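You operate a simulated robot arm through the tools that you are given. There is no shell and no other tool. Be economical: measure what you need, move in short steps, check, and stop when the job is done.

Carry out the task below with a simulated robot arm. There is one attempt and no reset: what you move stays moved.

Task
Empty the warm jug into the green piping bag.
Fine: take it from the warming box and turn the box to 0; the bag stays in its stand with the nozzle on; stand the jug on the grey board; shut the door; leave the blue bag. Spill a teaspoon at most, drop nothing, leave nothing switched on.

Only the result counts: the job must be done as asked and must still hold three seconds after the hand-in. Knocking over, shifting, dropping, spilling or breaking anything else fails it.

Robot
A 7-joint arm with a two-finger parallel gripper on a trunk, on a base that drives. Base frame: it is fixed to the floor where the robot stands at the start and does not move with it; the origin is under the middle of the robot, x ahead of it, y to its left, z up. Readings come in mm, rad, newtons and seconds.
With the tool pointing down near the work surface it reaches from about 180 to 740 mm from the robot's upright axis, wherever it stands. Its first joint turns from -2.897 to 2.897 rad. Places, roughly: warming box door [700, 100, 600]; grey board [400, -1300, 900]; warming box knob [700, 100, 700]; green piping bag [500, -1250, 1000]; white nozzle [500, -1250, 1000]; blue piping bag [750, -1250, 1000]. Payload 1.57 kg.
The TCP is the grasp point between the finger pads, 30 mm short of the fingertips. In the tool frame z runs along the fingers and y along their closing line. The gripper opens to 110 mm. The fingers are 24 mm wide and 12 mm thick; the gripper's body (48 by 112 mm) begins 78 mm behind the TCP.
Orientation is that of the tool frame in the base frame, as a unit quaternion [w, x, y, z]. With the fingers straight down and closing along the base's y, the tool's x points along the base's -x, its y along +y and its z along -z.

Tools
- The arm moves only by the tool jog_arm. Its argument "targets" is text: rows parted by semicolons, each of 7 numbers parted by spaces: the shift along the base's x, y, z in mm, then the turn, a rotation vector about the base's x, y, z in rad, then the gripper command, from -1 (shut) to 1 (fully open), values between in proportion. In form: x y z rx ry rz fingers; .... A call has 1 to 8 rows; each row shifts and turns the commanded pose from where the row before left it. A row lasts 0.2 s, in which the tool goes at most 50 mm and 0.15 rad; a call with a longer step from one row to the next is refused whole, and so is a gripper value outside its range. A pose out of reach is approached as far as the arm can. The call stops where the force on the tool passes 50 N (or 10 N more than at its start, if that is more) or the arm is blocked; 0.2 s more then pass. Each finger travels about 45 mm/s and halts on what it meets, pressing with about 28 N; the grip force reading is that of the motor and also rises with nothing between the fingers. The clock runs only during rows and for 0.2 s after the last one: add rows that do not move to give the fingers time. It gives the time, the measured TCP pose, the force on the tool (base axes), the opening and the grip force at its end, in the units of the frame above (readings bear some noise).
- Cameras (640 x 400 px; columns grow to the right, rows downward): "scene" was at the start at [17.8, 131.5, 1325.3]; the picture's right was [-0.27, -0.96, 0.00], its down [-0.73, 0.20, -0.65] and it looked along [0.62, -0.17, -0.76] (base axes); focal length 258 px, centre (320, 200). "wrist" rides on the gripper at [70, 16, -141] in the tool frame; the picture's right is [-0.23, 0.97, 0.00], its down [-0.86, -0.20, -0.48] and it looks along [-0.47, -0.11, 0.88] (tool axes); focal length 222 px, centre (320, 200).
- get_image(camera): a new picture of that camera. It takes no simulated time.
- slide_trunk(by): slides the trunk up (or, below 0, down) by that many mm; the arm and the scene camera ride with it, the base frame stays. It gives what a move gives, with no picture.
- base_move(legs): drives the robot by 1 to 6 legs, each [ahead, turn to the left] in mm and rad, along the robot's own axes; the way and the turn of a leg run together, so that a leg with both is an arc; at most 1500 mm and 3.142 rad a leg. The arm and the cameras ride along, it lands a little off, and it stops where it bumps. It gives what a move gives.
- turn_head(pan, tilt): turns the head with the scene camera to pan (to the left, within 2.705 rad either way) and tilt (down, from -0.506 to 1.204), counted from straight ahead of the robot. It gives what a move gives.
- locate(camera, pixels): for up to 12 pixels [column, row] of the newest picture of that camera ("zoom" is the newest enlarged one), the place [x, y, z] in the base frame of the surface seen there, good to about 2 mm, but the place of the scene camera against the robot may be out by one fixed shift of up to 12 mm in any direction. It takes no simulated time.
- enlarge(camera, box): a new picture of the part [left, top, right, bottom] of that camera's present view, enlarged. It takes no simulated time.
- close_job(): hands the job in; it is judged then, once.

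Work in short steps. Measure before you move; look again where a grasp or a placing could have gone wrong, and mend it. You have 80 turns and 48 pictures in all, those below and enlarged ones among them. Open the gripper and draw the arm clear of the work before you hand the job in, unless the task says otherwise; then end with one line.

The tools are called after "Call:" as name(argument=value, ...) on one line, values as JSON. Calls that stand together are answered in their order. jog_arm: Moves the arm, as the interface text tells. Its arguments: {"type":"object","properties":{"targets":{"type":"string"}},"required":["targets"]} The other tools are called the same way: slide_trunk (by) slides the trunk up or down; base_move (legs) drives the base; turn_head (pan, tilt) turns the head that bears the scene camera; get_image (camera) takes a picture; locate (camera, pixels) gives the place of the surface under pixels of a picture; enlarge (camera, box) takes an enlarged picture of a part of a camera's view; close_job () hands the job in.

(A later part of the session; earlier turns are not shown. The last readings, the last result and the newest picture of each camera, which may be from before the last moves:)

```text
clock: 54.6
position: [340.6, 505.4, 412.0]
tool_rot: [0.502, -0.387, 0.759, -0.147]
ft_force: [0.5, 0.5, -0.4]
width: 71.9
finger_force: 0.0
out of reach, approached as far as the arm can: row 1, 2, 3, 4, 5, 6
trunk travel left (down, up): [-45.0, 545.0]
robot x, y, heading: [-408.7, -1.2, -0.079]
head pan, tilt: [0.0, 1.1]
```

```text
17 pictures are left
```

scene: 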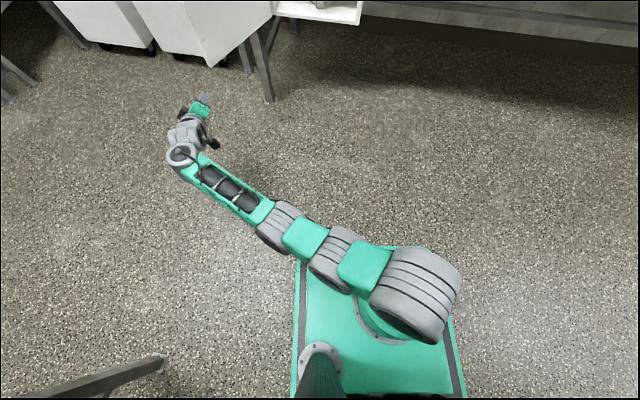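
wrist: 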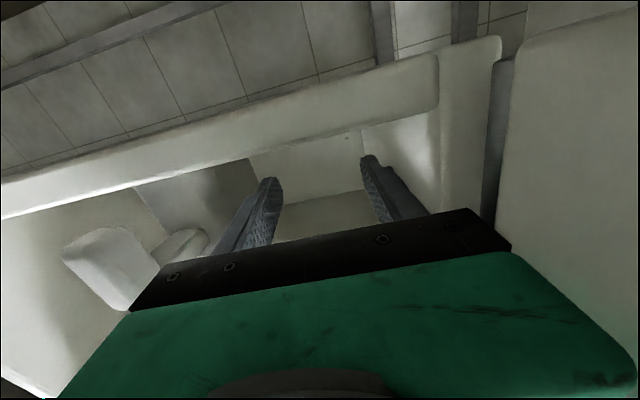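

The turn works. I finish aligning the tool with the arm, then push outward only and read the result.

Call:
jog_arm(targets="-5 24 0 0 0 0.12 0.3;-6 24 0 0 0 0.12 0.3;0 0 0 0 0 0 0.3;25 25 0 0 0 0 0.3;25 25 0 0 0 0 0.3;25 25 0 0 0 0 0.3;25 25 0 0 0 0 0.3;0 0 0 0 0 0 0.3")

Call:
jog_arm(targets="-4 -4 0 0 0 0 0.3;-10 -10 0 0 0 0 0.3;-25 -25 0 0 0 0 0.3;-25 -25 0 0 0 0 0.3;0 0 0 0 0 0 0.3")

```text
clock: 56.4
position: [361.3, 583.7, 444.5]
tool_rot: [0.555, -0.447, 0.698, -0.068]
ft_force: [0.1, 0.4, -0.6]
width: 71.7
finger_force: 0.0
out of reach, approached as far as the arm can: row 1, 4, 5, 6, 7
trunk travel left (down, up): [-45.0, 545.0]
robot x, y, heading: [-409.7, -4.6, -0.078]
head pan, tilt: [0.0, 1.1]
```

```text
clock: 56.9
position: [334.8, 593.0, 618.6]
tool_rot: [0.671, -0.387, 0.629, -0.066]
ft_force: [1.3, -1.8, -1.4]
width: 71.5
finger_force: 0.1
trunk travel left (down, up): [-45.0, 545.0]
robot x, y, heading: [-406.9, -1.0, -0.082]
head pan, tilt: [0.0, 1.1]
stopped in row 2: the arm was blocked; the commanded pose is now the measured one
```

It jumped through the singularity (hand rose to z 618). I pull inward further.

Call:
jog_arm(targets="0 0 0 0 0 0 0.3;-20 -20 0 0 0 0 0.3;-25 -25 0 0 0 0 0.3;-25 -25 0 0 0 0 0.3;-25 -25 0 0 0 0 0.3;0 0 0 0 0 0 0.3")

Call:
get_image(camera="scene")

```text
clock: 57.3
position: [291.1, 603.4, 675.4]
tool_rot: [0.707, -0.376, 0.593, -0.078]
ft_force: [1.8, -2.3, -3.1]
width: 71.4
finger_force: 0.1
trunk travel left (down, up): [-45.0, 545.0]
robot x, y, heading: [-406.5, -3.8, -0.084]
head pan, tilt: [0.0, 1.1]
stopped in row 1: the arm was blocked; the commanded pose is now the measured one
```

```text
16 pictures are left
```

scene: 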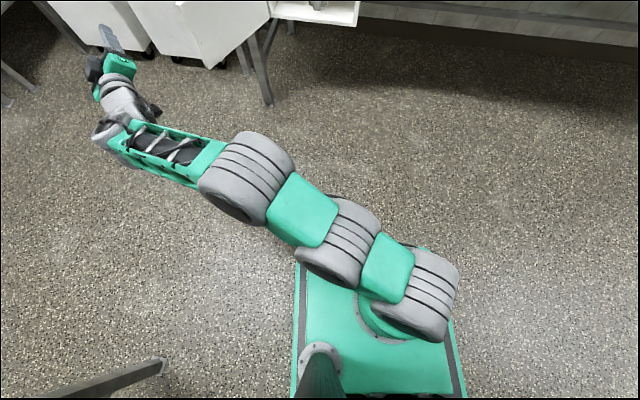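

Elbow is now bent upward — right branch. I let it settle and pull in.

Call:
jog_arm(targets="0 0 0 0 0 0 0.3;0 0 0 0 0 0 0.3;-15 -15 0 0 0 0 0.3;-20 -20 0 0 0 0 0.3;-20 -20 0 0 0 0 0.3;0 0 0 0 0 0 0.3")

Call:
jog_arm(targets="0 0 0 0 0 0 0.3;-20 -20 0 0 0 0 0.3;-20 -30 0 0 0 0 0.3;-20 -30 0 0 0 0 0.3;0 0 0 0 0 0 0.3")

```text
clock: 57.6
position: [237.8, 609.7, 706.6]
tool_rot: [0.728, -0.381, 0.562, -0.096]
ft_force: [2.2, -1.2, -3.5]
width: 71.5
finger_force: 0.0
trunk travel left (down, up): [-45.0, 545.0]
robot x, y, heading: [-406.4, -2.9, -0.09]
head pan, tilt: [0.0, 1.1]
stopped in row 1: the arm was blocked; the commanded pose is now the measured one
```

```text
clock: 57.9
position: [186.8, 615.2, 738.6]
tool_rot: [0.749, -0.38, 0.531, -0.11]
ft_force: [3.9, -0.8, -2.8]
width: 71.5
finger_force: 0.1
trunk travel left (down, up): [-45.0, 545.0]
robot x, y, heading: [-404.8, -2.1, -0.097]
head pan, tilt: [0.0, 1.1]
stopped in row 1: the arm was blocked; the commanded pose is now the measured one
```

The arm is still drifting to its new solution. I send still rows until it settles.

Call:
jog_arm(targets="0 0 0 0 0 0 0.3;0 0 0 0 0 0 0.3;0 0 0 0 0 0 0.3")

Call:
jog_arm(targets="0 0 0 0 0 0 0.3;0 0 0 0 0 0 0.3;0 0 0 0 0 0 0.3")

Call:
jog_arm(targets="0 0 0 0 0 0 0.3;0 0 0 0 0 0 0.3;0 0 0 0 0 0 0.3")

Call:
get_image(camera="scene")

```text
clock: 58.7
position: [187.0, 615.8, 738.0]
tool_rot: [0.749, -0.38, 0.532, -0.109]
ft_force: [0.3, -0.4, -0.1]
width: 71.3
finger_force: 0.0
trunk travel left (down, up): [-45.0, 545.0]
robot x, y, heading: [-403.4, 0.3, -0.091]
head pan, tilt: [0.0, 1.1]
```

```text
clock: 59.5
position: [184.8, 614.9, 737.7]
tool_rot: [0.749, -0.38, 0.532, -0.11]
ft_force: [-0.4, 0.8, 0.2]
width: 71.4
finger_force: 0.1
trunk travel left (down, up): [-45.0, 545.0]
robot x, y, heading: [-404.5, -4.6, -0.093]
head pan, tilt: [0.0, 1.1]
```

```text
clock: 60.3
position: [185.4, 614.9, 737.6]
tool_rot: [0.749, -0.38, 0.531, -0.11]
ft_force: [-0.3, -0.8, 1.1]
width: 71.5
finger_force: 0.0
trunk travel left (down, up): [-45.0, 545.0]
robot x, y, heading: [-402.2, -3.3, -0.094]
head pan, tilt: [0.0, 1.1]
```

```text
15 pictures are left
```

scene: 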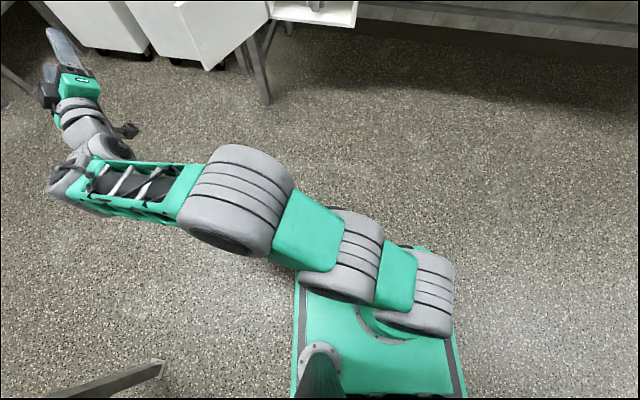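

Settled, elbow up. I rotate the tool back to level/forward (rotvec 0.72,0.32,-0.39) while moving right.

Call:
jog_arm(targets="5 -35 -5 0.12 0.053 -0.066 0.3;5 -40 -5 0.12 0.053 -0.066 0.3;5 -40 -10 0.12 0.053 -0.066 0.3;5 -40 -10 0.12 0.053 -0.066 0.3;5 -40 -10 0.12 0.053 -0.066 0.3;5 -40 -10 0.12 0.053 -0.066 0.3;5 -45 -10 0 0 0 0.3;0 0 0 0 0 0 0.3")

```text
clock: 60.8
position: [140.5, 571.3, 759.1]
tool_rot: [0.773, -0.3, 0.551, -0.099]
ft_force: [3.8, -0.2, -2.8]
width: 71.6
finger_force: 0.1
trunk travel left (down, up): [-45.0, 545.0]
robot x, y, heading: [-402.6, 0.9, -0.099]
head pan, tilt: [0.0, 1.1]
stopped in row 2: the arm was blocked; the commanded pose is now the measured one
```

It seems to be reconfiguring toward a more natural posture; I go along with it (in, right and up).

Call:
jog_arm(targets="-20 -20 10 0 0 0 0.3;-30 -30 15 0 0 0 0.3;-30 -30 15 0 0 0 0.3;-30 -30 0 0 0 0 0.3;0 0 0 0 0 0 0.3")

Call:
jog_arm(targets="0 0 0 0 0 0 0.3;-10 -30 0 0 0 0 0.3;-10 -30 0 0 0 0 0.3;-10 -40 0 0 0 0 0.3;0 0 0 0 0 0 0.3")

Call:
get_image(camera="scene")

```text
clock: 61.2
position: [77.1, 566.5, 784.8]
tool_rot: [0.793, -0.297, 0.521, -0.108]
ft_force: [3.1, -0.3, -1.6]
width: 71.5
finger_force: 0.1
trunk travel left (down, up): [-45.0, 545.0]
robot x, y, heading: [-395.9, -1.7, -0.102]
head pan, tilt: [0.0, 1.1]
stopped in row 1: the arm was blocked; the commanded pose is now the measured one
```

```text
clock: 61.5
position: [25.0, 570.8, 804.7]
tool_rot: [0.811, -0.295, 0.49, -0.121]
ft_force: [4.5, -0.1, -0.8]
width: 71.5
finger_force: 0.0
trunk travel left (down, up): [-45.0, 545.0]
robot x, y, heading: [-397.0, -0.9, -0.103]
head pan, tilt: [0.0, 1.1]
stopped in row 1: the arm was blocked; the commanded pose is now the measured one
```

```text
14 pictures are left
```

scene: 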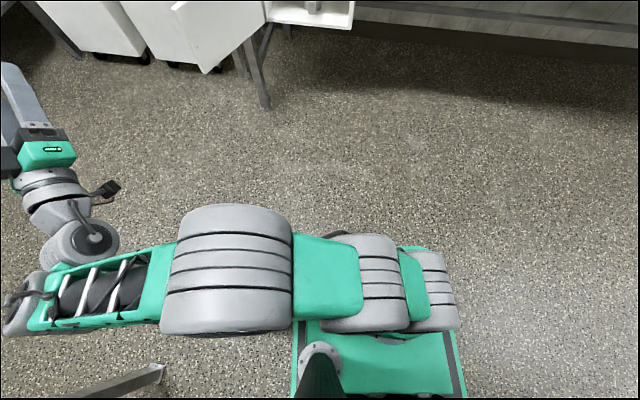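

The first joint keeps swinging left. I command a rigid rotation about the robot's axis to the right (pure first-joint motion), the cleanest step for the solver.

Call:
jog_arm(targets="0 0 0 0 0 0 0.3;33.4 -26.4 0 0 0 -0.06 0.3;31.8 -28.2 0 0 0 -0.06 0.3;30.1 -30.2 0 0 0 -0.06 0.3;28.2 -32.1 0 0 0 -0.06 0.3;26.3 -33.5 0 0 0 -0.06 0.3;24.2 -35.1 0 0 0 -0.06 0.3;0 0 0 0 0 0 0.3")

```text
clock: 61.8
position: [-29.7, 584.6, 809.4]
tool_rot: [0.823, -0.302, 0.467, -0.11]
ft_force: [2.4, -0.9, -0.8]
width: 71.4
finger_force: 0.1
trunk travel left (down, up): [-45.0, 545.0]
robot x, y, heading: [-394.9, -3.2, -0.109]
head pan, tilt: [0.0, 1.1]
stopped in row 1: the arm was blocked; the commanded pose is now the measured one
```

Still coasting in the still row; settle first, then the rigid rotation.

Call:
jog_arm(targets="0 0 0 0 0 0 0.3;0 0 0 0 0 0 0.3")

Call:
jog_arm(targets="0 0 0 0 0 0 0.3;0 0 0 0 0 0 0.3")

Call:
jog_arm(targets="15 -9 0 0 0 -0.025 0.3;15 -9 0 0 0 -0.025 0.3;15 -9 0 0 0 -0.025 0.3;15 -10 0 0 0 -0.025 0.3;0 0 0 0 0 0 0.3")

```text
clock: 62.4
position: [-29.0, 582.3, 811.0]
tool_rot: [0.824, -0.3, 0.467, -0.113]
ft_force: [0.5, -0.6, 0.2]
width: 71.3
finger_force: 0.1
trunk travel left (down, up): [-45.0, 545.0]
robot x, y, heading: [-396.4, -2.0, -0.108]
head pan, tilt: [0.0, 1.1]
```

```text
clock: 63.0
position: [-29.2, 582.8, 810.7]
tool_rot: [0.824, -0.302, 0.467, -0.112]
ft_force: [0.6, -0.6, 0.4]
width: 71.4
finger_force: 0.2
trunk travel left (down, up): [-45.0, 545.0]
robot x, y, heading: [-397.3, -0.5, -0.107]
head pan, tilt: [0.0, 1.1]
```

```text
clock: 64.2
position: [30.8, 546.6, 812.5]
tool_rot: [0.818, -0.277, 0.481, -0.153]
ft_force: [0.2, -0.4, 0.2]
width: 71.3
finger_force: 0.1
trunk travel left (down, up): [-45.0, 545.0]
robot x, y, heading: [-397.4, -5.7, -0.107]
head pan, tilt: [0.0, 1.1]
```

Works when slow. I continue the rigid rotation.

Call:
jog_arm(targets="32 -27 0 0 0 -0.06 0.3;30.5 -28.6 0 0 0 -0.06 0.3;28.6 -30 0 0 0 -0.06 0.3;27 -32 0 0 0 -0.06 0.3;25 -33.4 0 0 0 -0.06 0.3;23 -35 0 0 0 -0.06 0.3;20.7 -36.3 0 0 0 -0.06 0.3;0 0 0 0 0 0 0.3")

```text
clock: 66.0
position: [222.9, 322.0, 811.3]
tool_rot: [0.767, -0.172, 0.529, -0.32]
ft_force: [0.4, 0.2, 0.4]
width: 71.4
finger_force: 0.1
trunk travel left (down, up): [-45.0, 545.0]
robot x, y, heading: [-397.4, -0.7, -0.109]
head pan, tilt: [0.0, 1.1]
```

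Continue rotating to face the box.

Call:
jog_arm(targets="19 -37 0 0 0 -0.06 0.3;16 -38.7 0 0 0 -0.06 0.3;13.5 -39.7 0 0 0 -0.06 0.3;11 -40.4 0 0 0 -0.06 0.3;8.7 -41 0 0 0 -0.06 0.3;6.2 -41.5 0 0 0 -0.06 0.3;0 0 0 0 0 0 0.3")

Call:
get_image(camera="scene")

```text
clock: 67.4
position: [259.8, 102.9, 832.6]
tool_rot: [0.724, -0.07, 0.536, -0.43]
ft_force: [1.8, -0.8, -3.9]
width: 71.6
finger_force: 0.0
trunk travel left (down, up): [-45.0, 545.0]
robot x, y, heading: [-398.5, 0.1, -0.107]
head pan, tilt: [0.0, 1.1]
stopped in row 7: the arm was blocked; the commanded pose is now the measured one
```

```text
13 pictures are left
```

scene: 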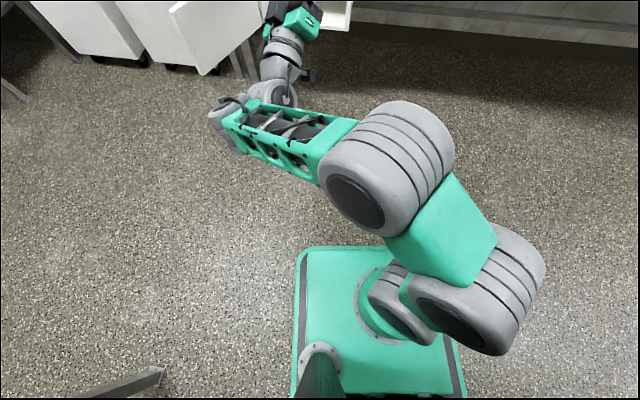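

Close to normal. I roll the tool level (rotvec 0.757,0.172,0.272) in slow rows.

Call:
jog_arm(targets="0 0 0 0 0 0 0.3;0 0 -5 0.084 0.019 0.03 0.3;0 0 -10 0.084 0.019 0.03 0.3;0 0 -10 0.084 0.019 0.03 0.3;0 0 -10 0.084 0.019 0.03 0.3;0 0 -10 0.084 0.019 0.03 0.3;0 0 -10 0.084 0.019 0.03 0.3;0 0 0 0 0 0 0.3")

```text
clock: 67.8
position: [222.1, 122.2, 849.4]
tool_rot: [0.749, -0.071, 0.525, -0.398]
ft_force: [2.2, -1.2, -2.9]
width: 71.6
finger_force: 0.1
trunk travel left (down, up): [-45.0, 545.0]
robot x, y, heading: [-395.3, -5.6, -0.112]
head pan, tilt: [0.0, 1.1]
stopped in row 1: the arm was blocked; the commanded pose is now the measured one
```

Settle, then rotate (in one batch).

Call:
jog_arm(targets="0 0 0 0 0 0 0.3;0 0 0 0 0 0 0.3")

Call:
jog_arm(targets="0 0 0 0.05 0.011 0.018 0.3;0 0 -5 0.084 0.019 0.03 0.3;0 0 -5 0.084 0.019 0.03 0.3;0 0 -10 0.084 0.019 0.03 0.3;0 0 -10 0.084 0.019 0.03 0.3;0 0 -10 0.084 0.019 0.03 0.3;0 0 0 0 0 0 0.3")

Call:
jog_arm(targets="0 0 0 0 0 0 0.3;0 0 0 0 0 0 0.3")

```text
clock: 68.1
position: [186.3, 144.0, 864.7]
tool_rot: [0.774, -0.075, 0.511, -0.366]
ft_force: [1.1, 0.2, -0.8]
width: 71.5
finger_force: 0.0
trunk travel left (down, up): [-45.0, 545.0]
robot x, y, heading: [-392.1, -5.2, -0.12]
head pan, tilt: [0.0, 1.1]
stopped in row 1: the arm was blocked; the commanded pose is now the measured one
```

```text
clock: 68.4
position: [148.4, 162.9, 878.6]
tool_rot: [0.796, -0.074, 0.502, -0.329]
ft_force: [1.2, -1.1, -2.4]
width: 71.8
finger_force: 0.0
trunk travel left (down, up): [-45.0, 545.0]
robot x, y, heading: [-391.0, -4.9, -0.118]
head pan, tilt: [0.0, 1.1]
stopped in row 1: the arm was blocked; the commanded pose is now the measured one
```

```text
clock: 68.8
position: [114.1, 186.0, 890.2]
tool_rot: [0.817, -0.087, 0.488, -0.296]
ft_force: [2.1, 0.0, -1.8]
width: 71.4
finger_force: 0.0
trunk travel left (down, up): [-45.0, 545.0]
robot x, y, heading: [-392.8, -6.3, -0.123]
head pan, tilt: [0.0, 1.1]
stopped in row 1: the arm was blocked; the commanded pose is now the measured one
```

Still converging to a distant solution; I give it still calls until it settles, then look.

Call:
jog_arm(targets="0 0 0 0 0 0 0.3;0 0 0 0 0 0 0.3")

Call:
jog_arm(targets="0 0 0 0 0 0 0.3;0 0 0 0 0 0 0.3")

Call:
jog_arm(targets="0 0 0 0 0 0 0.3;0 0 0 0 0 0 0.3")

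Call:
jog_arm(targets="0 0 0 0 0 0 0.3;0 0 0 0 0 0 0.3")

Call:
get_image(camera="scene")

```text
clock: 69.1
position: [81.6, 208.1, 902.9]
tool_rot: [0.835, -0.108, 0.474, -0.257]
ft_force: [1.5, -0.2, -1.4]
width: 71.5
finger_force: 0.1
trunk travel left (down, up): [-45.0, 545.0]
robot x, y, heading: [-382.7, -4.6, -0.126]
head pan, tilt: [0.0, 1.1]
stopped in row 1: the arm was blocked; the commanded pose is now the measured one
```

```text
clock: 69.7
position: [82.3, 206.2, 904.2]
tool_rot: [0.835, -0.106, 0.474, -0.26]
ft_force: [-0.4, -0.6, 0.8]
width: 71.6
finger_force: 0.0
trunk travel left (down, up): [-45.0, 545.0]
robot x, y, heading: [-383.7, -3.2, -0.127]
head pan, tilt: [0.0, 1.1]
```

```text
clock: 70.3
position: [83.2, 207.5, 902.1]
tool_rot: [0.835, -0.107, 0.475, -0.258]
ft_force: [0.0, 0.2, 0.8]
width: 71.7
finger_force: 0.0
trunk travel left (down, up): [-45.0, 545.0]
robot x, y, heading: [-385.8, -3.5, -0.122]
head pan, tilt: [0.0, 1.1]
```

```text
clock: 70.9
position: [82.0, 207.7, 903.2]
tool_rot: [0.835, -0.106, 0.474, -0.258]
ft_force: [-0.6, 0.3, 0.3]
width: 71.4
finger_force: 0.0
trunk travel left (down, up): [-45.0, 545.0]
robot x, y, heading: [-387.7, -2.5, -0.126]
head pan, tilt: [0.0, 1.1]
```

```text
12 pictures are left
```

scene: 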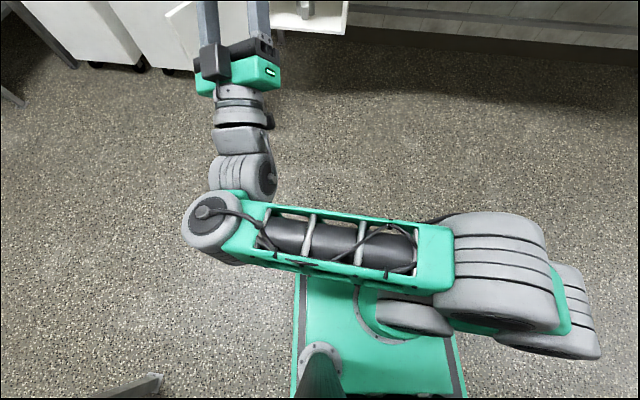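

Settled. I turn the tool level/forward in slow rows at this comfortable height, moving gently to the middle.

Call:
jog_arm(targets="3 -5 0 0.04 0.04 0.016 0.3;5 -10 0 0.07 0.069 0.029 0.3;5 -15 -5 0.07 0.069 0.029 0.3;5 -15 -5 0.07 0.069 0.029 0.3;5 -15 -5 0.07 0.069 0.029 0.3;5 -15 -5 0.07 0.069 0.029 0.3;5 -15 -5 0.07 0.069 0.029 0.3;5 -10 -5 0.067 0.069 0.029 0.3")

Call:
jog_arm(targets="0 0 0 0 0 0 0.3;0 0 0 0 0 0 0.3")

Call:
jog_arm(targets="5 -10 -10 0 0 0 0.3;5 -10 -10 0 0 0 0.3;5 -10 -10 0 0 0 0.3;5 -10 -10 0 0 0 0.3;0 0 0 0 0 0 0.3")

```text
clock: 71.6
position: [52.7, 215.9, 912.3]
tool_rot: [0.832, -0.096, 0.516, -0.178]
ft_force: [0.7, -0.2, -1.1]
width: 71.3
finger_force: 0.0
out of reach, approached as far as the arm can: row 1
trunk travel left (down, up): [-45.0, 545.0]
robot x, y, heading: [-388.2, -6.8, -0.13]
head pan, tilt: [0.0, 1.1]
stopped in row 3: the arm was blocked; the commanded pose is now the measured one
```

```text
clock: 71.9
position: [17.3, 242.4, 921.6]
tool_rot: [0.849, -0.124, 0.495, -0.136]
ft_force: [1.1, -0.2, -0.8]
width: 71.5
finger_force: 0.1
trunk travel left (down, up): [-45.0, 545.0]
robot x, y, heading: [-384.7, -4.8, -0.136]
head pan, tilt: [0.0, 1.1]
stopped in row 1: the arm was blocked; the commanded pose is now the measured one
```

```text
clock: 72.5
position: [-5.8, 251.7, 912.4]
tool_rot: [0.86, -0.144, 0.481, -0.097]
ft_force: [1.2, -0.5, 0.0]
width: 71.5
finger_force: 0.1
out of reach, approached as far as the arm can: row 1
trunk travel left (down, up): [-45.0, 545.0]
robot x, y, heading: [-381.9, -5.7, -0.134]
head pan, tilt: [0.0, 1.1]
stopped in row 2: the arm was blocked; the commanded pose is now the measured one
```

The level orientation drives it into limits here. I go instead toward a tool-down pose by pitching about the wrist centre, where the arm has freedom.

Call:
jog_arm(targets="0 0 0 0 0 0 0.3;0 0 0 0 0 0 0.3")

Call:
jog_arm(targets="6 0 -13 0.008 0.068 -0.011 0.3;13 0 -26 0.0155 0.137 -0.023 0.3;9 0 -28 0.0155 0.137 -0.023 0.3;6 0 -29 0.0155 0.137 -0.023 0.3;1 0 -29 0.0155 0.137 -0.023 0.3;-3 0 -30 0.0155 0.137 -0.023 0.3;-7 0 -28 0.0155 0.137 -0.023 0.3;0 0 0 0 0 0 0.3")

Call:
jog_arm(targets="0 0 0 0 0 0 0.3;0 0 0 0 0 0 0.3")

```text
clock: 73.1
position: [-2.4, 250.6, 913.2]
tool_rot: [0.859, -0.142, 0.481, -0.102]
ft_force: [-0.4, -0.5, -0.6]
width: 71.4
finger_force: 0.1
trunk travel left (down, up): [-45.0, 545.0]
robot x, y, heading: [-380.9, -5.2, -0.136]
head pan, tilt: [0.0, 1.1]
```

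```text
clock: 73.6
position: [-22.9, 277.9, 902.4]
tool_rot: [0.844, -0.167, 0.507, -0.061]
ft_force: [1.4, -0.6, -0.5]
width: 71.4
finger_force: 0.0
out of reach, approached as far as the arm can: row 1
trunk travel left (down, up): [-45.0, 545.0]
robot x, y, heading: [-384.0, -6.4, -0.134]
head pan, tilt: [0.0, 1.1]
stopped in row 2: the arm was blocked; the commanded pose is now the measured one
```

```text
clock: 74.2
position: [-21.0, 275.9, 902.7]
tool_rot: [0.843, -0.165, 0.507, -0.065]
ft_force: [0.4, -0.7, -0.6]
width: 71.6
finger_force: 0.0
trunk travel left (down, up): [-45.0, 545.0]
robot x, y, heading: [-382.8, -5.1, -0.132]
head pan, tilt: [0.0, 1.1]
```

Maybe the joints can't keep up near this posture. I try much smaller steps.

Call:
jog_arm(targets="2 0 -4 0.002 0.02 -0.003 0.3;2 0 -4 0.002 0.02 -0.003 0.3;2 0 -4 0.002 0.02 -0.003 0.3;2 0 -4 0.002 0.02 -0.003 0.3;2 0 -4 0.002 0.02 -0.003 0.3;2 0 -4 0.002 0.02 -0.003 0.3;2 0 -4 0.002 0.02 -0.003 0.3;0 0 0 0 0 0 0.3")

Call:
jog_arm(targets="0 -6 0 0 0 0 0.3;0 -6 0 0 0 0 0.3;0 -6 0 0 0 0 0.3;0 -6 0 0 0 0 0.3;0 0 0 0 0 0 0.3")

Call:
jog_arm(targets="6 0 0 0 0 0 0.3;6 0 0 0 0 0 0.3;6 0 0 0 0 0 0.3;6 0 0 0 0 0 0.3;0 0 0 0 0 0 0.3")

Call:
jog_arm(targets="0 0 -6 0 0 0 0.3;0 0 -6 0 0 0 0.3;0 0 -6 0 0 0 0.3;0 0 -6 0 0 0 0.3;0 0 0 0 0 0 0.3")

```text
clock: 74.8
position: [-49.2, 304.0, 901.7]
tool_rot: [0.844, -0.191, 0.501, -0.027]
ft_force: [0.0, -0.2, 0.3]
width: 71.6
finger_force: 0.1
out of reach, approached as far as the arm can: row 1
trunk travel left (down, up): [-45.0, 545.0]
robot x, y, heading: [-384.2, -6.7, -0.14]
head pan, tilt: [0.0, 1.1]
stopped in row 2: the arm was blocked; the commanded pose is now the measured one
```

```text
clock: 76.0
position: [-48.6, 302.6, 901.3]
tool_rot: [0.843, -0.188, 0.503, -0.028]
ft_force: [-0.5, -0.4, 0.4]
width: 71.1
finger_force: 0.1
out of reach, approached as far as the arm can: row 1, 2, 3, 4
trunk travel left (down, up): [-45.0, 545.0]
robot x, y, heading: [-380.7, -5.4, -0.143]
head pan, tilt: [0.0, 1.1]
```

```text
clock: 77.2
position: [-47.9, 303.2, 901.3]
tool_rot: [0.843, -0.189, 0.503, -0.027]
ft_force: [0.3, 0.1, -1.2]
width: 71.5
finger_force: 0.2
out of reach, approached as far as the arm can: row 1, 2, 3, 4
trunk travel left (down, up): [-45.0, 545.0]
robot x, y, heading: [-383.8, -5.7, -0.141]
head pan, tilt: [0.0, 1.1]
```

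```text
clock: 78.4
position: [-48.6, 304.4, 902.0]
tool_rot: [0.843, -0.189, 0.503, -0.028]
ft_force: [-0.4, -0.6, 0.4]
width: 71.5
finger_force: 0.1
out of reach, approached as far as the arm can: row 1, 2, 3, 4
trunk travel left (down, up): [-45.0, 545.0]
robot x, y, heading: [-383.2, -6.6, -0.139]
head pan, tilt: [0.0, 1.1]
```

The elbow looks fully folded, so inward moves are stuck. I try extending outward (left-forward, up).

Call:
jog_arm(targets="0 20 0 0 0 0 0.3;0 20 0 0 0 0 0.3;0 20 0 0 0 0 0.3;0 0 0 0 0 0 0.3;0 0 0 0 0 0 0.3")

Call:
jog_arm(targets="20 20 0 0 0 0 0.3;20 20 0 0 0 0 0.3;20 20 0 0 0 0 0.3;0 0 0 0 0 0 0.3;0 0 0 0 0 0 0.3")

Call:
get_image(camera="scene")

```text
clock: 79.6
position: [-39.5, 355.9, 904.2]
tool_rot: [0.843, -0.178, 0.505, -0.042]
ft_force: [0.1, 0.2, 0.6]
width: 71.3
finger_force: 0.1
out of reach, approached as far as the arm can: row 1
trunk travel left (down, up): [-45.0, 545.0]
robot x, y, heading: [-382.9, -5.3, -0.136]
head pan, tilt: [0.0, 1.1]
```

```text
clock: 80.8
position: [23.3, 400.6, 906.8]
tool_rot: [0.845, -0.16, 0.505, -0.071]
ft_force: [-0.1, 0.0, 0.5]
width: 71.5
finger_force: 0.0
trunk travel left (down, up): [-45.0, 545.0]
robot x, y, heading: [-383.1, -1.7, -0.133]
head pan, tilt: [0.0, 1.1]
```

```text
11 pictures are left
```

scene: 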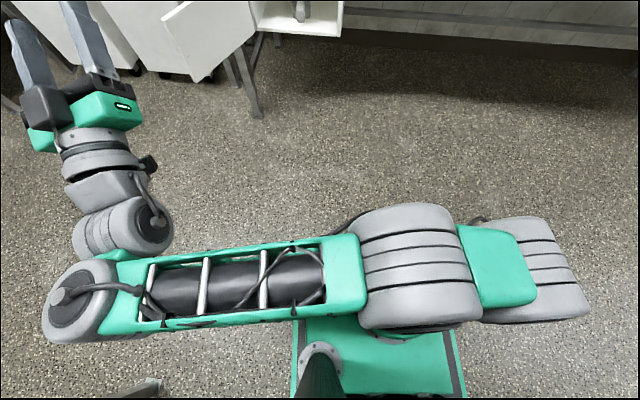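

It moves freely: the arm plane points left with the hand turned forward. I yaw the tool left about the wrist to align it with the arm.

Call:
jog_arm(targets="-6 21.7 0 0 0 0.12 0.3;-9 20.9 0 0 0 0.12 0.3;-11.3 19.6 0 0 0 0.12 0.3;-13.7 18.1 0 0 0 0.12 0.3;-15.7 16.4 0 0 0 0.12 0.3;-17.4 14.3 0 0 0 0.12 0.3;-19.2 12.3 0 0 0 0.12 0.3;0 0 0 0 0 0 0.3")

```text
clock: 82.6
position: [-69.7, 521.3, 908.8]
tool_rot: [0.801, -0.351, 0.396, 0.28]
ft_force: [0.3, 0.1, 0.5]
width: 71.5
finger_force: 0.1
trunk travel left (down, up): [-45.0, 545.0]
robot x, y, heading: [-385.5, -5.9, -0.14]
head pan, tilt: [0.0, 1.1]
```

Smooth. Now the rigid rotation right about the robot axis.

Call:
jog_arm(targets="38.6 -25.3 0 0 0 -0.075 0.3;36.5 -27.9 0 0 0 -0.075 0.3;34.3 -30.5 0 0 0 -0.075 0.3;32 -33.1 0 0 0 -0.075 0.3;29.4 -35.3 0 0 0 -0.075 0.3;26.7 -37.5 0 0 0 -0.075 0.3;23.8 -39.3 0 0 0 -0.075 0.3;0 0 0 0 0 0 0.3")

Call:
jog_arm(targets="20.7 -41 0 0 0 -0.075 0.3;17.6 -42.5 0 0 0 -0.075 0.3;14.4 -43.6 0 0 0 -0.075 0.3;11 -44.6 0 0 0 -0.075 0.3;7.7 -45.3 0 0 0 -0.075 0.3;0 0 0 0 0 0 0.3")

Call:
get_image(camera="scene")

```text
clock: 84.4
position: [151.8, 295.2, 906.6]
tool_rot: [0.846, -0.236, 0.475, 0.063]
ft_force: [0.7, -0.5, 0.4]
width: 71.5
finger_force: 0.0
trunk travel left (down, up): [-45.0, 545.0]
robot x, y, heading: [-381.7, -10.7, -0.146]
head pan, tilt: [0.0, 1.1]
```

```text
clock: 85.8
position: [222.7, 78.2, 904.3]
tool_rot: [0.842, -0.145, 0.51, -0.096]
ft_force: [-0.1, 0.1, -0.6]
width: 71.3
finger_force: 0.1
trunk travel left (down, up): [-45.0, 545.0]
robot x, y, heading: [-383.8, -7.5, -0.14]
head pan, tilt: [0.0, 1.1]
```

```text
10 pictures are left
```

scene: 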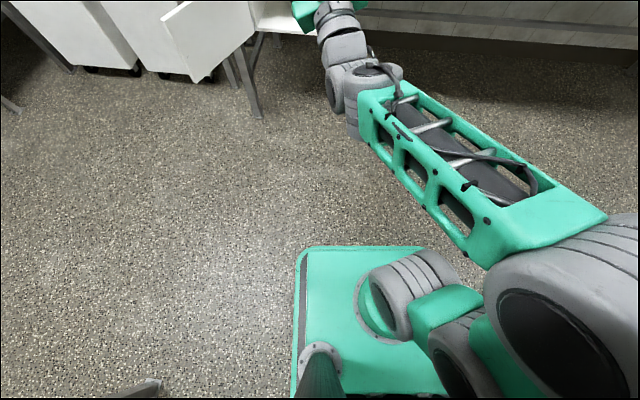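

Normal posture again. I level the tool (yaw -0.27) and lower to knob height, then drive forward and straighten, and check.

Call:
jog_arm(targets="0 0 -15 0.04 0.043 -0.033 0.3;0 0 -30 0.07 0.073 -0.057 0.3;0 0 -30 0.07 0.073 -0.057 0.3;0 0 -30 0.07 0.073 -0.057 0.3;0 0 -30 0.07 0.073 -0.057 0.3;0 0 -30 0.07 0.073 -0.057 0.3;0 0 -20 0.019 0.02 -0.015 0.3;0 0 0 0 0 0 0.3")

Call:
base_move(legs=[[270, 0.14]])

Call:
turn_head(pan=0.1, tilt=0.8)

Call:
get_image(camera="scene")

```text
clock: 87.6
position: [221.2, 78.3, 722.4]
tool_rot: [0.7, 0.096, 0.701, -0.095]
ft_force: [-0.7, 0.9, 0.6]
width: 71.3
finger_force: 0.1
trunk travel left (down, up): [-45.0, 545.0]
robot x, y, heading: [-384.2, -7.9, -0.142]
head pan, tilt: [0.0, 1.1]
```

```text
clock: 88.4
position: [190.3, 92.8, 749.4]
tool_rot: [0.724, 0.089, 0.678, -0.087]
ft_force: [1.2, 0.5, -1.2]
width: 71.6
finger_force: 0.0
trunk travel left (down, up): [-45.0, 545.0]
robot x, y, heading: [-368.2, -9.9, -0.119]
head pan, tilt: [0.0, 1.1]
stopped in leg 1: the robot was blocked; the commanded pose is now the measured one
```

```text
clock: 89.2
position: [190.1, 91.8, 749.2]
tool_rot: [0.724, 0.089, 0.678, -0.087]
ft_force: [-0.3, 0.3, -0.3]
width: 71.3
finger_force: 0.1
trunk travel left (down, up): [-45.0, 545.0]
robot x, y, heading: [-369.5, -12.3, -0.119]
head pan, tilt: [0.099, 0.799]
```

```text
9 pictures are left
```

scene: 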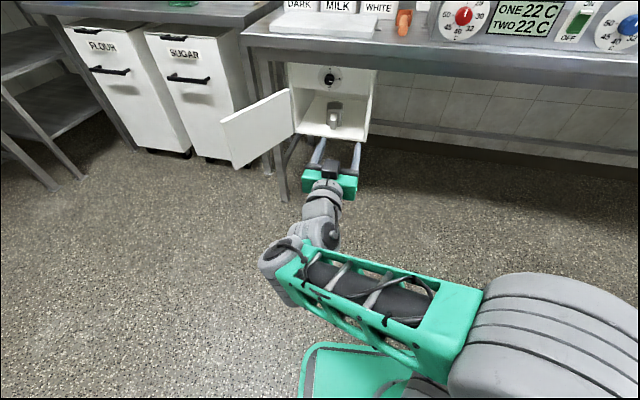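

The elbow is probably pressed against the mast because the level hand is too close in. I extend the arm forward and lower it, then drive straight.

Call:
jog_arm(targets="0 0 0 0 0 0 0.3;25 -3 -5 0 0.02 0 0.3;35 -3 -10 0 0.02 0 0.3;35 -3 -10 0 0.02 0 0.3;35 -3 -10 0 0 0 0.3;35 -3 -10 0 0 0 0.3;20 0 0 0 0 0 0.3;0 0 0 0 0 0 0.3")

Call:
base_move(legs=[[120, 0]])

```text
clock: 91.0
position: [374.2, 76.9, 703.9]
tool_rot: [0.703, 0.087, 0.7, -0.091]
ft_force: [-0.4, -0.7, 0.4]
width: 71.7
finger_force: 0.1
trunk travel left (down, up): [-45.0, 545.0]
robot x, y, heading: [-367.0, -9.1, -0.123]
head pan, tilt: [0.099, 0.799]
```

```text
clock: 92.2
position: [495.3, 62.8, 703.5]
tool_rot: [0.703, 0.086, 0.7, -0.09]
ft_force: [-0.1, -0.3, -0.6]
width: 71.6
finger_force: 0.0
trunk travel left (down, up): [-45.0, 545.0]
robot x, y, heading: [-246.5, -21.3, -0.121]
head pan, tilt: [0.099, 0.799]
```

Good — that was it; I keep the arm extended from now on. I look at the knob with the wrist camera.

Call:
enlarge(camera="wrist", box=[240, 40, 480, 190])

```text
2.67 times, centred on (360, 115) of wrist
```

zoom: 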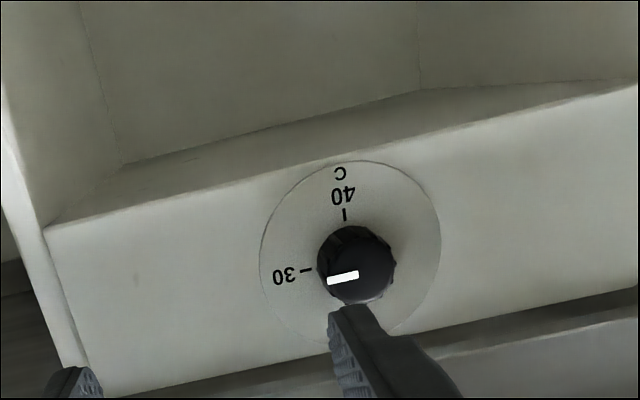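

Pointer at about the 30 mark, so ~90° counter-clockwise to 0. I locate the knob and panel.

Call:
locate(camera="zoom", pixels=[[357, 265], [370, 265], [342, 277], [357, 295], [375, 285], [325, 255], [388, 270], [290, 230], [420, 240], [280, 290]])

```text
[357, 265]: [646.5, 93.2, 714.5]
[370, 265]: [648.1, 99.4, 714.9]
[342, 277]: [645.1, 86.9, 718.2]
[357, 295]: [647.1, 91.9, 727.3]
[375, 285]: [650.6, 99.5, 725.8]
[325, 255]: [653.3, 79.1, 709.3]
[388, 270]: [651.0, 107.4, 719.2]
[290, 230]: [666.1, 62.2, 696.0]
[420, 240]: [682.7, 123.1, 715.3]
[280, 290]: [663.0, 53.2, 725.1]
```

Knob centre ≈ (646.5,93,717), panel at x≈674. I shift left/up, pre-roll the tool +0.8 about its axis, and drive 110 mm nearer.

Call:
jog_arm(targets="-3 10 2 0.128 -0.036 -0.004 0;-3 10 2 0.128 -0.036 -0.004 0;-3 10 2 0.128 -0.036 -0.004 0;-3 10 2 0.128 -0.036 -0.004 0;-3 10 3 0.128 -0.036 -0.004 0;-3 10 2.5 0.128 -0.036 -0.004 0;0 0 0 0 0 0 0")

Call:
base_move(legs=[[110, 0]])

Call:
jog_arm(targets="0 0 0 0 0 0 0;0 0 0 0 0 0 0")

```text
clock: 93.8
position: [477.4, 125.4, 715.1]
tool_rot: [0.689, 0.36, 0.603, 0.179]
ft_force: [0.2, -0.3, -0.1]
width: 54.9
finger_force: 0.0
trunk travel left (down, up): [-45.0, 545.0]
robot x, y, heading: [-244.3, -22.5, -0.12]
head pan, tilt: [0.099, 0.799]
```

```text
clock: 95.0
position: [585.7, 111.3, 716.0]
tool_rot: [0.689, 0.36, 0.603, 0.179]
ft_force: [0.0, -0.4, 0.2]
width: 55.0
finger_force: 0.1
trunk travel left (down, up): [-45.0, 545.0]
robot x, y, heading: [-140.4, -36.6, -0.118]
head pan, tilt: [0.099, 0.799]
```

```text
clock: 95.6
position: [585.3, 111.0, 714.5]
tool_rot: [0.689, 0.36, 0.603, 0.18]
ft_force: [-0.7, -0.7, -0.8]
width: 54.8
finger_force: 0.0
trunk travel left (down, up): [-45.0, 545.0]
robot x, y, heading: [-138.8, -33.7, -0.124]
head pan, tilt: [0.099, 0.799]
```

On the knob's axis. I advance, close, and roll counter-clockwise 1.6 rad, then release and back off, and view.

Call:
jog_arm(targets="18 -5.3 0.7 0 0 0 0;18 -5.3 0.7 0 0 0 0;17.5 -5.2 0.6 0 0 0 0;0 0 0 0 0 0 -1;0 0 0 0 0 0 -1;0 0 0 0 0 0 -1")

Call:
jog_arm(targets="0 0 0 -0.139 0.04 0 -1;0 0 0 -0.139 0.04 0 -1;0 0 0 -0.139 0.04 0 -1;0 0 0 -0.139 0.04 0 -1;0 0 0 -0.139 0.04 0 -1;0 0 0 -0.139 0.04 0 -1;0 0 0 -0.139 0.04 0 -1;0 0 0 -0.139 0.04 0 -1")

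Call:
jog_arm(targets="0 0 0 -0.139 0.04 0 -1;0 0 0 -0.139 0.04 0 -1;0 0 0 -0.1 0.029 0 -1;0 0 0 0 0 0 -1")

Call:
jog_arm(targets="0 0 0 0 0 0 0.3;0 0 0 0 0 0 0.3;0 0 0 0 0 0 0.3;-24 7 0 0 0 0 0.3;-24 7 0 0 0 0 0.3;0 0 0 0 0 0 0.3")

Call:
enlarge(camera="wrist", box=[160, 0, 480, 200])

```text
clock: 97.0
position: [640.5, 97.1, 718.8]
tool_rot: [0.689, 0.359, 0.603, 0.182]
ft_force: [10.0, 5.0, 5.2]
width: 35.4
finger_force: 28.7
trunk travel left (down, up): [-45.0, 545.0]
robot x, y, heading: [-138.0, -34.9, -0.121]
head pan, tilt: [0.099, 0.799]
```

```text
clock: 98.8
position: [638.3, 98.8, 716.8]
tool_rot: [0.675, -0.036, 0.704, -0.22]
ft_force: [5.9, 26.3, 7.6]
width: 34.5
finger_force: 41.9
trunk travel left (down, up): [-45.0, 545.0]
robot x, y, heading: [-138.7, -34.4, -0.117]
head pan, tilt: [0.099, 0.799]
```

```text
clock: 99.8
position: [637.6, 95.7, 714.4]
tool_rot: [0.615, -0.172, 0.686, -0.348]
ft_force: [-19.0, 21.8, -0.7]
width: 34.9
finger_force: 42.2
trunk travel left (down, up): [-45.0, 545.0]
robot x, y, heading: [-139.1, -35.2, -0.115]
head pan, tilt: [0.099, 0.799]
```

```text
clock: 101.2
position: [592.4, 111.5, 714.9]
tool_rot: [0.616, -0.172, 0.686, -0.347]
ft_force: [-0.5, -0.7, 0.4]
width: 71.7
finger_force: 0.1
trunk travel left (down, up): [-45.0, 545.0]
robot x, y, heading: [-137.4, -36.6, -0.12]
head pan, tilt: [0.099, 0.799]
```

```text
2.00 times, centred on (320, 100) of wrist
```

zoom: 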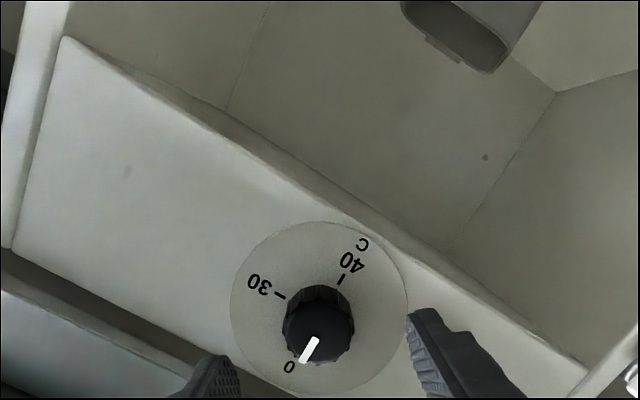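

Pointer is exactly at 0. I roll back level and descend to the jug's pre-grasp pose, then verify the handle.

Call:
jog_arm(targets="0 0 -31 0.121 -0.034 0 0.3;0 0 -31 0.121 -0.034 0 0.3;0 0 -31 0.121 -0.034 0 0.3;0 0 -31 0.121 -0.034 0 0.3;0 0 -31 0.121 -0.034 0 0.3;5 -1 -31 0.121 -0.034 0 0.3;5 -2 -4 0 0 0 0.3;0 0 0 0 0 0 0.3")

Call:
get_image(camera="wrist")

Call:
locate(camera="wrist", pixels=[[306, 150], [311, 150], [316, 150], [322, 150], [328, 150], [334, 150], [322, 135], [325, 165], [325, 175], [345, 150]])

```text
clock: 103.0
position: [600.5, 104.7, 525.6]
tool_rot: [0.703, 0.095, 0.699, -0.096]
ft_force: [-0.7, -0.2, 0.1]
width: 71.5
finger_force: 0.1
trunk travel left (down, up): [-45.0, 545.0]
robot x, y, heading: [-137.3, -32.4, -0.12]
head pan, tilt: [0.099, 0.799]
```

```text
6 pictures are left
```

wrist: 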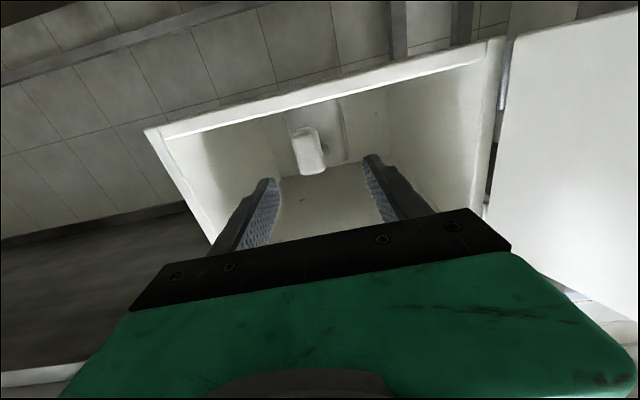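

```text
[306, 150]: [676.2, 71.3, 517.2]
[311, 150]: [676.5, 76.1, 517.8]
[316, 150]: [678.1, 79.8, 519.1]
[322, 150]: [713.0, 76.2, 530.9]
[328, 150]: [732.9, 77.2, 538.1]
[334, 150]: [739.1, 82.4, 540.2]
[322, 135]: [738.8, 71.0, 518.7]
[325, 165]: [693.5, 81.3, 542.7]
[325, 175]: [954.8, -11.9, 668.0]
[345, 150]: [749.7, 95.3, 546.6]
```

The jug got turned slightly: handle centre now ≈ (677,69.5), yaw about -0.08. I realign, advance, close, and lift 15 mm to test.

Call:
jog_arm(targets="5 -15 0 0 0 0.095 0.3;5 -15 0 0 0 0.095 0.3;9 -1 0 0 0 0 0.3;20 -1.5 0 0 0 0 0.2;20 -1.5 0 0 0 0 0.1;20 -1.5 0 0 0 0 0.1;20 -1.5 0 0 0 0 0.1;0 0 0 0 0 0 0.1")

Call:
jog_arm(targets="0 0 0 0 0 0 -1;0 0 0 0 0 0 -1;0 0 0 0 0 0 -1;0 0 0 0 0 0 -1;0 0 5 0 0 0 -1;0 0 5 0 0 0 -1;0 0 8 0 0 0 -1;0 0 0 0 0 0 -1")

Call:
enlarge(camera="scene", box=[260, 60, 420, 160])

```text
clock: 104.8
position: [701.6, 69.2, 526.8]
tool_rot: [0.709, 0.028, 0.704, -0.03]
ft_force: [-0.2, 0.2, -0.1]
width: 60.9
finger_force: 0.0
trunk travel left (down, up): [-45.0, 545.0]
robot x, y, heading: [-146.2, -33.1, -0.121]
head pan, tilt: [0.099, 0.799]
```

```text
clock: 106.6
position: [699.4, 70.5, 545.1]
tool_rot: [0.708, 0.029, 0.705, -0.031]
ft_force: [-0.2, 0.4, -2.2]
width: 28.0
finger_force: 28.1
trunk travel left (down, up): [-45.0, 545.0]
robot x, y, heading: [-136.7, -34.2, -0.127]
head pan, tilt: [0.099, 0.799]
```

```text
4.00 times, centred on (340, 110) of scene
```

zoom: 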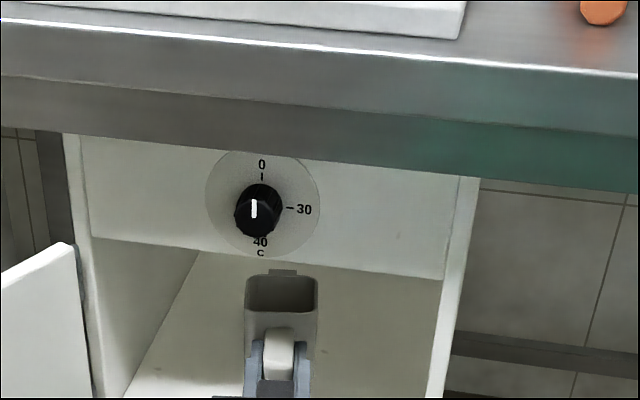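

Jug is held level (≈0.2 kg). I withdraw it, back the base off, and raise the trunk fully for the carry.

Call:
jog_arm(targets="0 0 8 0 0 0 -1;-20 2 0 0 0 0 -1;-30 2 0 0 0 0 -1;-30 2 0 0 0 0 -1;-20 2 0 0 0 0 -1;0 0 0 0 0 0 -1")

Call:
base_move(legs=[[-190, 0]])

Call:
slide_trunk(by=540)

```text
clock: 108.0
position: [599.9, 77.0, 552.3]
tool_rot: [0.708, 0.028, 0.705, -0.03]
ft_force: [-0.1, 0.6, -3.1]
width: 27.8
finger_force: 28.4
trunk travel left (down, up): [-45.0, 545.0]
robot x, y, heading: [-135.4, -35.5, -0.126]
head pan, tilt: [0.099, 0.799]
```

```text
clock: 109.6
position: [410.6, 104.9, 552.9]
tool_rot: [0.709, 0.025, 0.705, -0.027]
ft_force: [0.2, 0.3, -2.1]
width: 28.1
finger_force: 27.5
trunk travel left (down, up): [-45.0, 545.0]
robot x, y, heading: [-327.7, -15.1, -0.118]
head pan, tilt: [0.099, 0.799]
```

```text
refused: 540 is not a number from -400 to 400
```

Trunk in two slides, then turn right, drive along, and look toward the bag before turning back.

Call:
slide_trunk(by=400)

Call:
slide_trunk(by=140)

Call:
base_move(legs=[[0, -1.28], [990, 0]])

Call:
turn_head(pan=0.95, tilt=0.72)

Call:
get_image(camera="scene")

```text
clock: 113.4
position: [409.9, 103.6, 952.7]
tool_rot: [0.708, 0.025, 0.705, -0.027]
ft_force: [0.0, 0.9, -2.6]
width: 27.9
finger_force: 28.0
trunk travel left (down, up): [-445.0, 145.0]
robot x, y, heading: [-326.7, -14.9, -0.118]
head pan, tilt: [0.099, 0.799]
```

```text
clock: 115.1
position: [410.4, 104.1, 1092.8]
tool_rot: [0.709, 0.025, 0.704, -0.028]
ft_force: [-0.7, 0.1, -3.0]
width: 27.9
finger_force: 28.0
trunk travel left (down, up): [-585.0, 5.0]
robot x, y, heading: [-329.5, -17.6, -0.125]
head pan, tilt: [0.099, 0.799]
```

```text
clock: 123.4
position: [165.4, -1670.0, 1092.5]
tool_rot: [0.551, 0.442, 0.549, -0.447]
ft_force: [0.0, 0.1, -2.8]
width: 28.0
finger_force: 28.0
trunk travel left (down, up): [-585.0, 5.0]
robot x, y, heading: [-155.8, -995.7, -1.405]
head pan, tilt: [0.099, 0.799]
```

```text
clock: 124.6
position: [165.6, -1671.4, 1092.4]
tool_rot: [0.551, 0.442, 0.549, -0.447]
ft_force: [0.3, 0.5, -2.5]
width: 27.6
finger_force: 27.7
trunk travel left (down, up): [-585.0, 5.0]
robot x, y, heading: [-160.6, -989.4, -1.402]
head pan, tilt: [0.949, 0.721]
```

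```text
4 pictures are left
```

scene: 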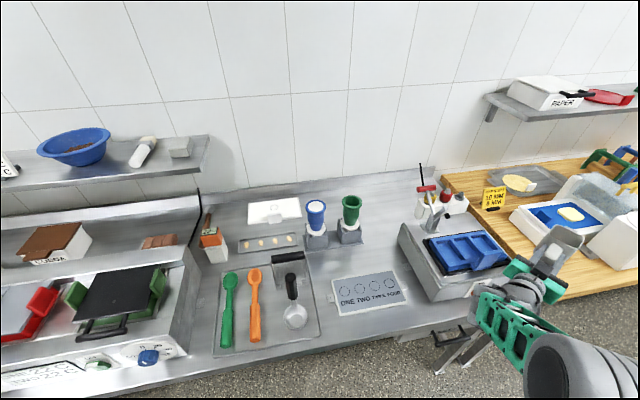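

Green rim near px (351,201); grey board near (365,292). I locate rim, board corners and stand.

Call:
locate(camera="scene", pixels=[[344, 201], [360, 201], [352, 197], [351, 206], [351, 201], [348, 220], [334, 280], [392, 272], [403, 298], [342, 312], [367, 292], [316, 207]])

Call:
enlarge(camera="scene", box=[296, 170, 408, 240])

Call:
locate(camera="zoom", pixels=[[265, 175], [315, 165], [370, 175], [315, 205], [315, 190], [290, 200], [345, 200], [290, 160], [345, 160], [315, 240], [315, 155], [280, 180]])

```text
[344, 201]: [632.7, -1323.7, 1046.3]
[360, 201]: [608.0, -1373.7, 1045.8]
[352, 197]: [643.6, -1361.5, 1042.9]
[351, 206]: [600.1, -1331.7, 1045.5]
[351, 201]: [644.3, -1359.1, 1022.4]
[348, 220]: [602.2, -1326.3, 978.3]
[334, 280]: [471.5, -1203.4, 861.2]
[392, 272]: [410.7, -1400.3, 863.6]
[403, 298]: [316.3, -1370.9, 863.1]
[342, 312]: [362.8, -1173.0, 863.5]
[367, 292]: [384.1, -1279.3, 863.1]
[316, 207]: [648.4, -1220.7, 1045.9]
```

```text
5.71 times, centred on (352, 205) of scene
```

zoom: 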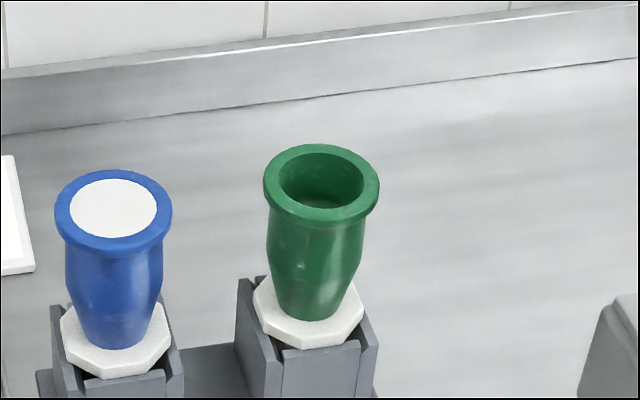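

```text
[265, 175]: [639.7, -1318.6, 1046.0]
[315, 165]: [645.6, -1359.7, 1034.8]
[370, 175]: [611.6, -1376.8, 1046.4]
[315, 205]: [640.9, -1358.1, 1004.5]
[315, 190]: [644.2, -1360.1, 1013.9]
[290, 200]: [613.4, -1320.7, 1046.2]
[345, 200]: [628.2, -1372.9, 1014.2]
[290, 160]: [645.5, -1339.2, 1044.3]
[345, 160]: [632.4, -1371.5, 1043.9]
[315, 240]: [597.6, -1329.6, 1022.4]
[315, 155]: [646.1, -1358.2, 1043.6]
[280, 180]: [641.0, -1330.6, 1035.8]
```

Bag rim centre ≈ (625,-1347), z 1046, inner radius ≈23. I raise the jug, turn left 0.76 so it comes near the bag, pitch 0.44 down (still far from pouring), and picture jug and bag together.

Call:
jog_arm(targets="0 0 25 0 0 0 -1;0 0 25 0 0 0 -1;0 0 26 0 0 0 -1;0 0 0 0 0 0 -1")

Call:
base_move(legs=[[0, 0.76]])

Call:
jog_arm(targets="0 0 0 0.05 0.073 0 -1;0 0 0 0.05 0.073 0 -1;0 0 0 0.05 0.073 0 -1;0 0 0 0.05 0.073 0 -1;0 0 0 0.05 0.071 0 -1;0 0 0 0 0 0 -1")

Call:
turn_head(pan=0.25, tilt=0.72)

Call:
enlarge(camera="scene", box=[220, 100, 420, 225])

```text
clock: 125.6
position: [164.0, -1670.6, 1169.2]
tool_rot: [0.551, 0.442, 0.549, -0.447]
ft_force: [-0.6, 0.2, -2.8]
width: 27.9
finger_force: 28.3
trunk travel left (down, up): [-585.0, 5.0]
robot x, y, heading: [-159.4, -996.3, -1.406]
head pan, tilt: [0.949, 0.721]
```

```text
clock: 128.0
position: [540.2, -1262.4, 1168.6]
tool_rot: [0.677, 0.208, 0.673, -0.212]
ft_force: [-0.2, 0.2, -3.0]
width: 27.7
finger_force: 28.2
trunk travel left (down, up): [-585.0, 5.0]
robot x, y, heading: [-157.9, -994.2, -0.644]
head pan, tilt: [0.949, 0.721]
```

```text
clock: 129.4
position: [540.2, -1263.4, 1170.0]
tool_rot: [0.513, 0.248, 0.806, -0.159]
ft_force: [0.6, 0.0, -2.3]
width: 27.9
finger_force: 27.3
trunk travel left (down, up): [-585.0, 5.0]
robot x, y, heading: [-160.9, -993.0, -0.644]
head pan, tilt: [0.949, 0.721]
```

```text
clock: 130.4
position: [539.1, -1263.0, 1169.7]
tool_rot: [0.514, 0.248, 0.806, -0.159]
ft_force: [1.0, -0.4, -2.8]
width: 27.5
finger_force: 27.7
trunk travel left (down, up): [-585.0, 5.0]
robot x, y, heading: [-157.2, -992.8, -0.642]
head pan, tilt: [0.25, 0.721]
```

```text
3.20 times, centred on (320, 162) of scene
```

zoom: 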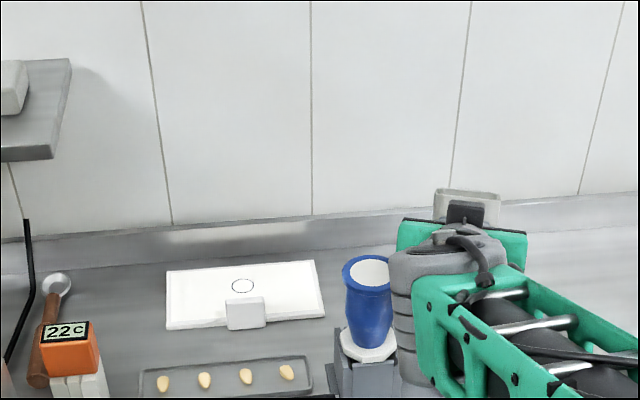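

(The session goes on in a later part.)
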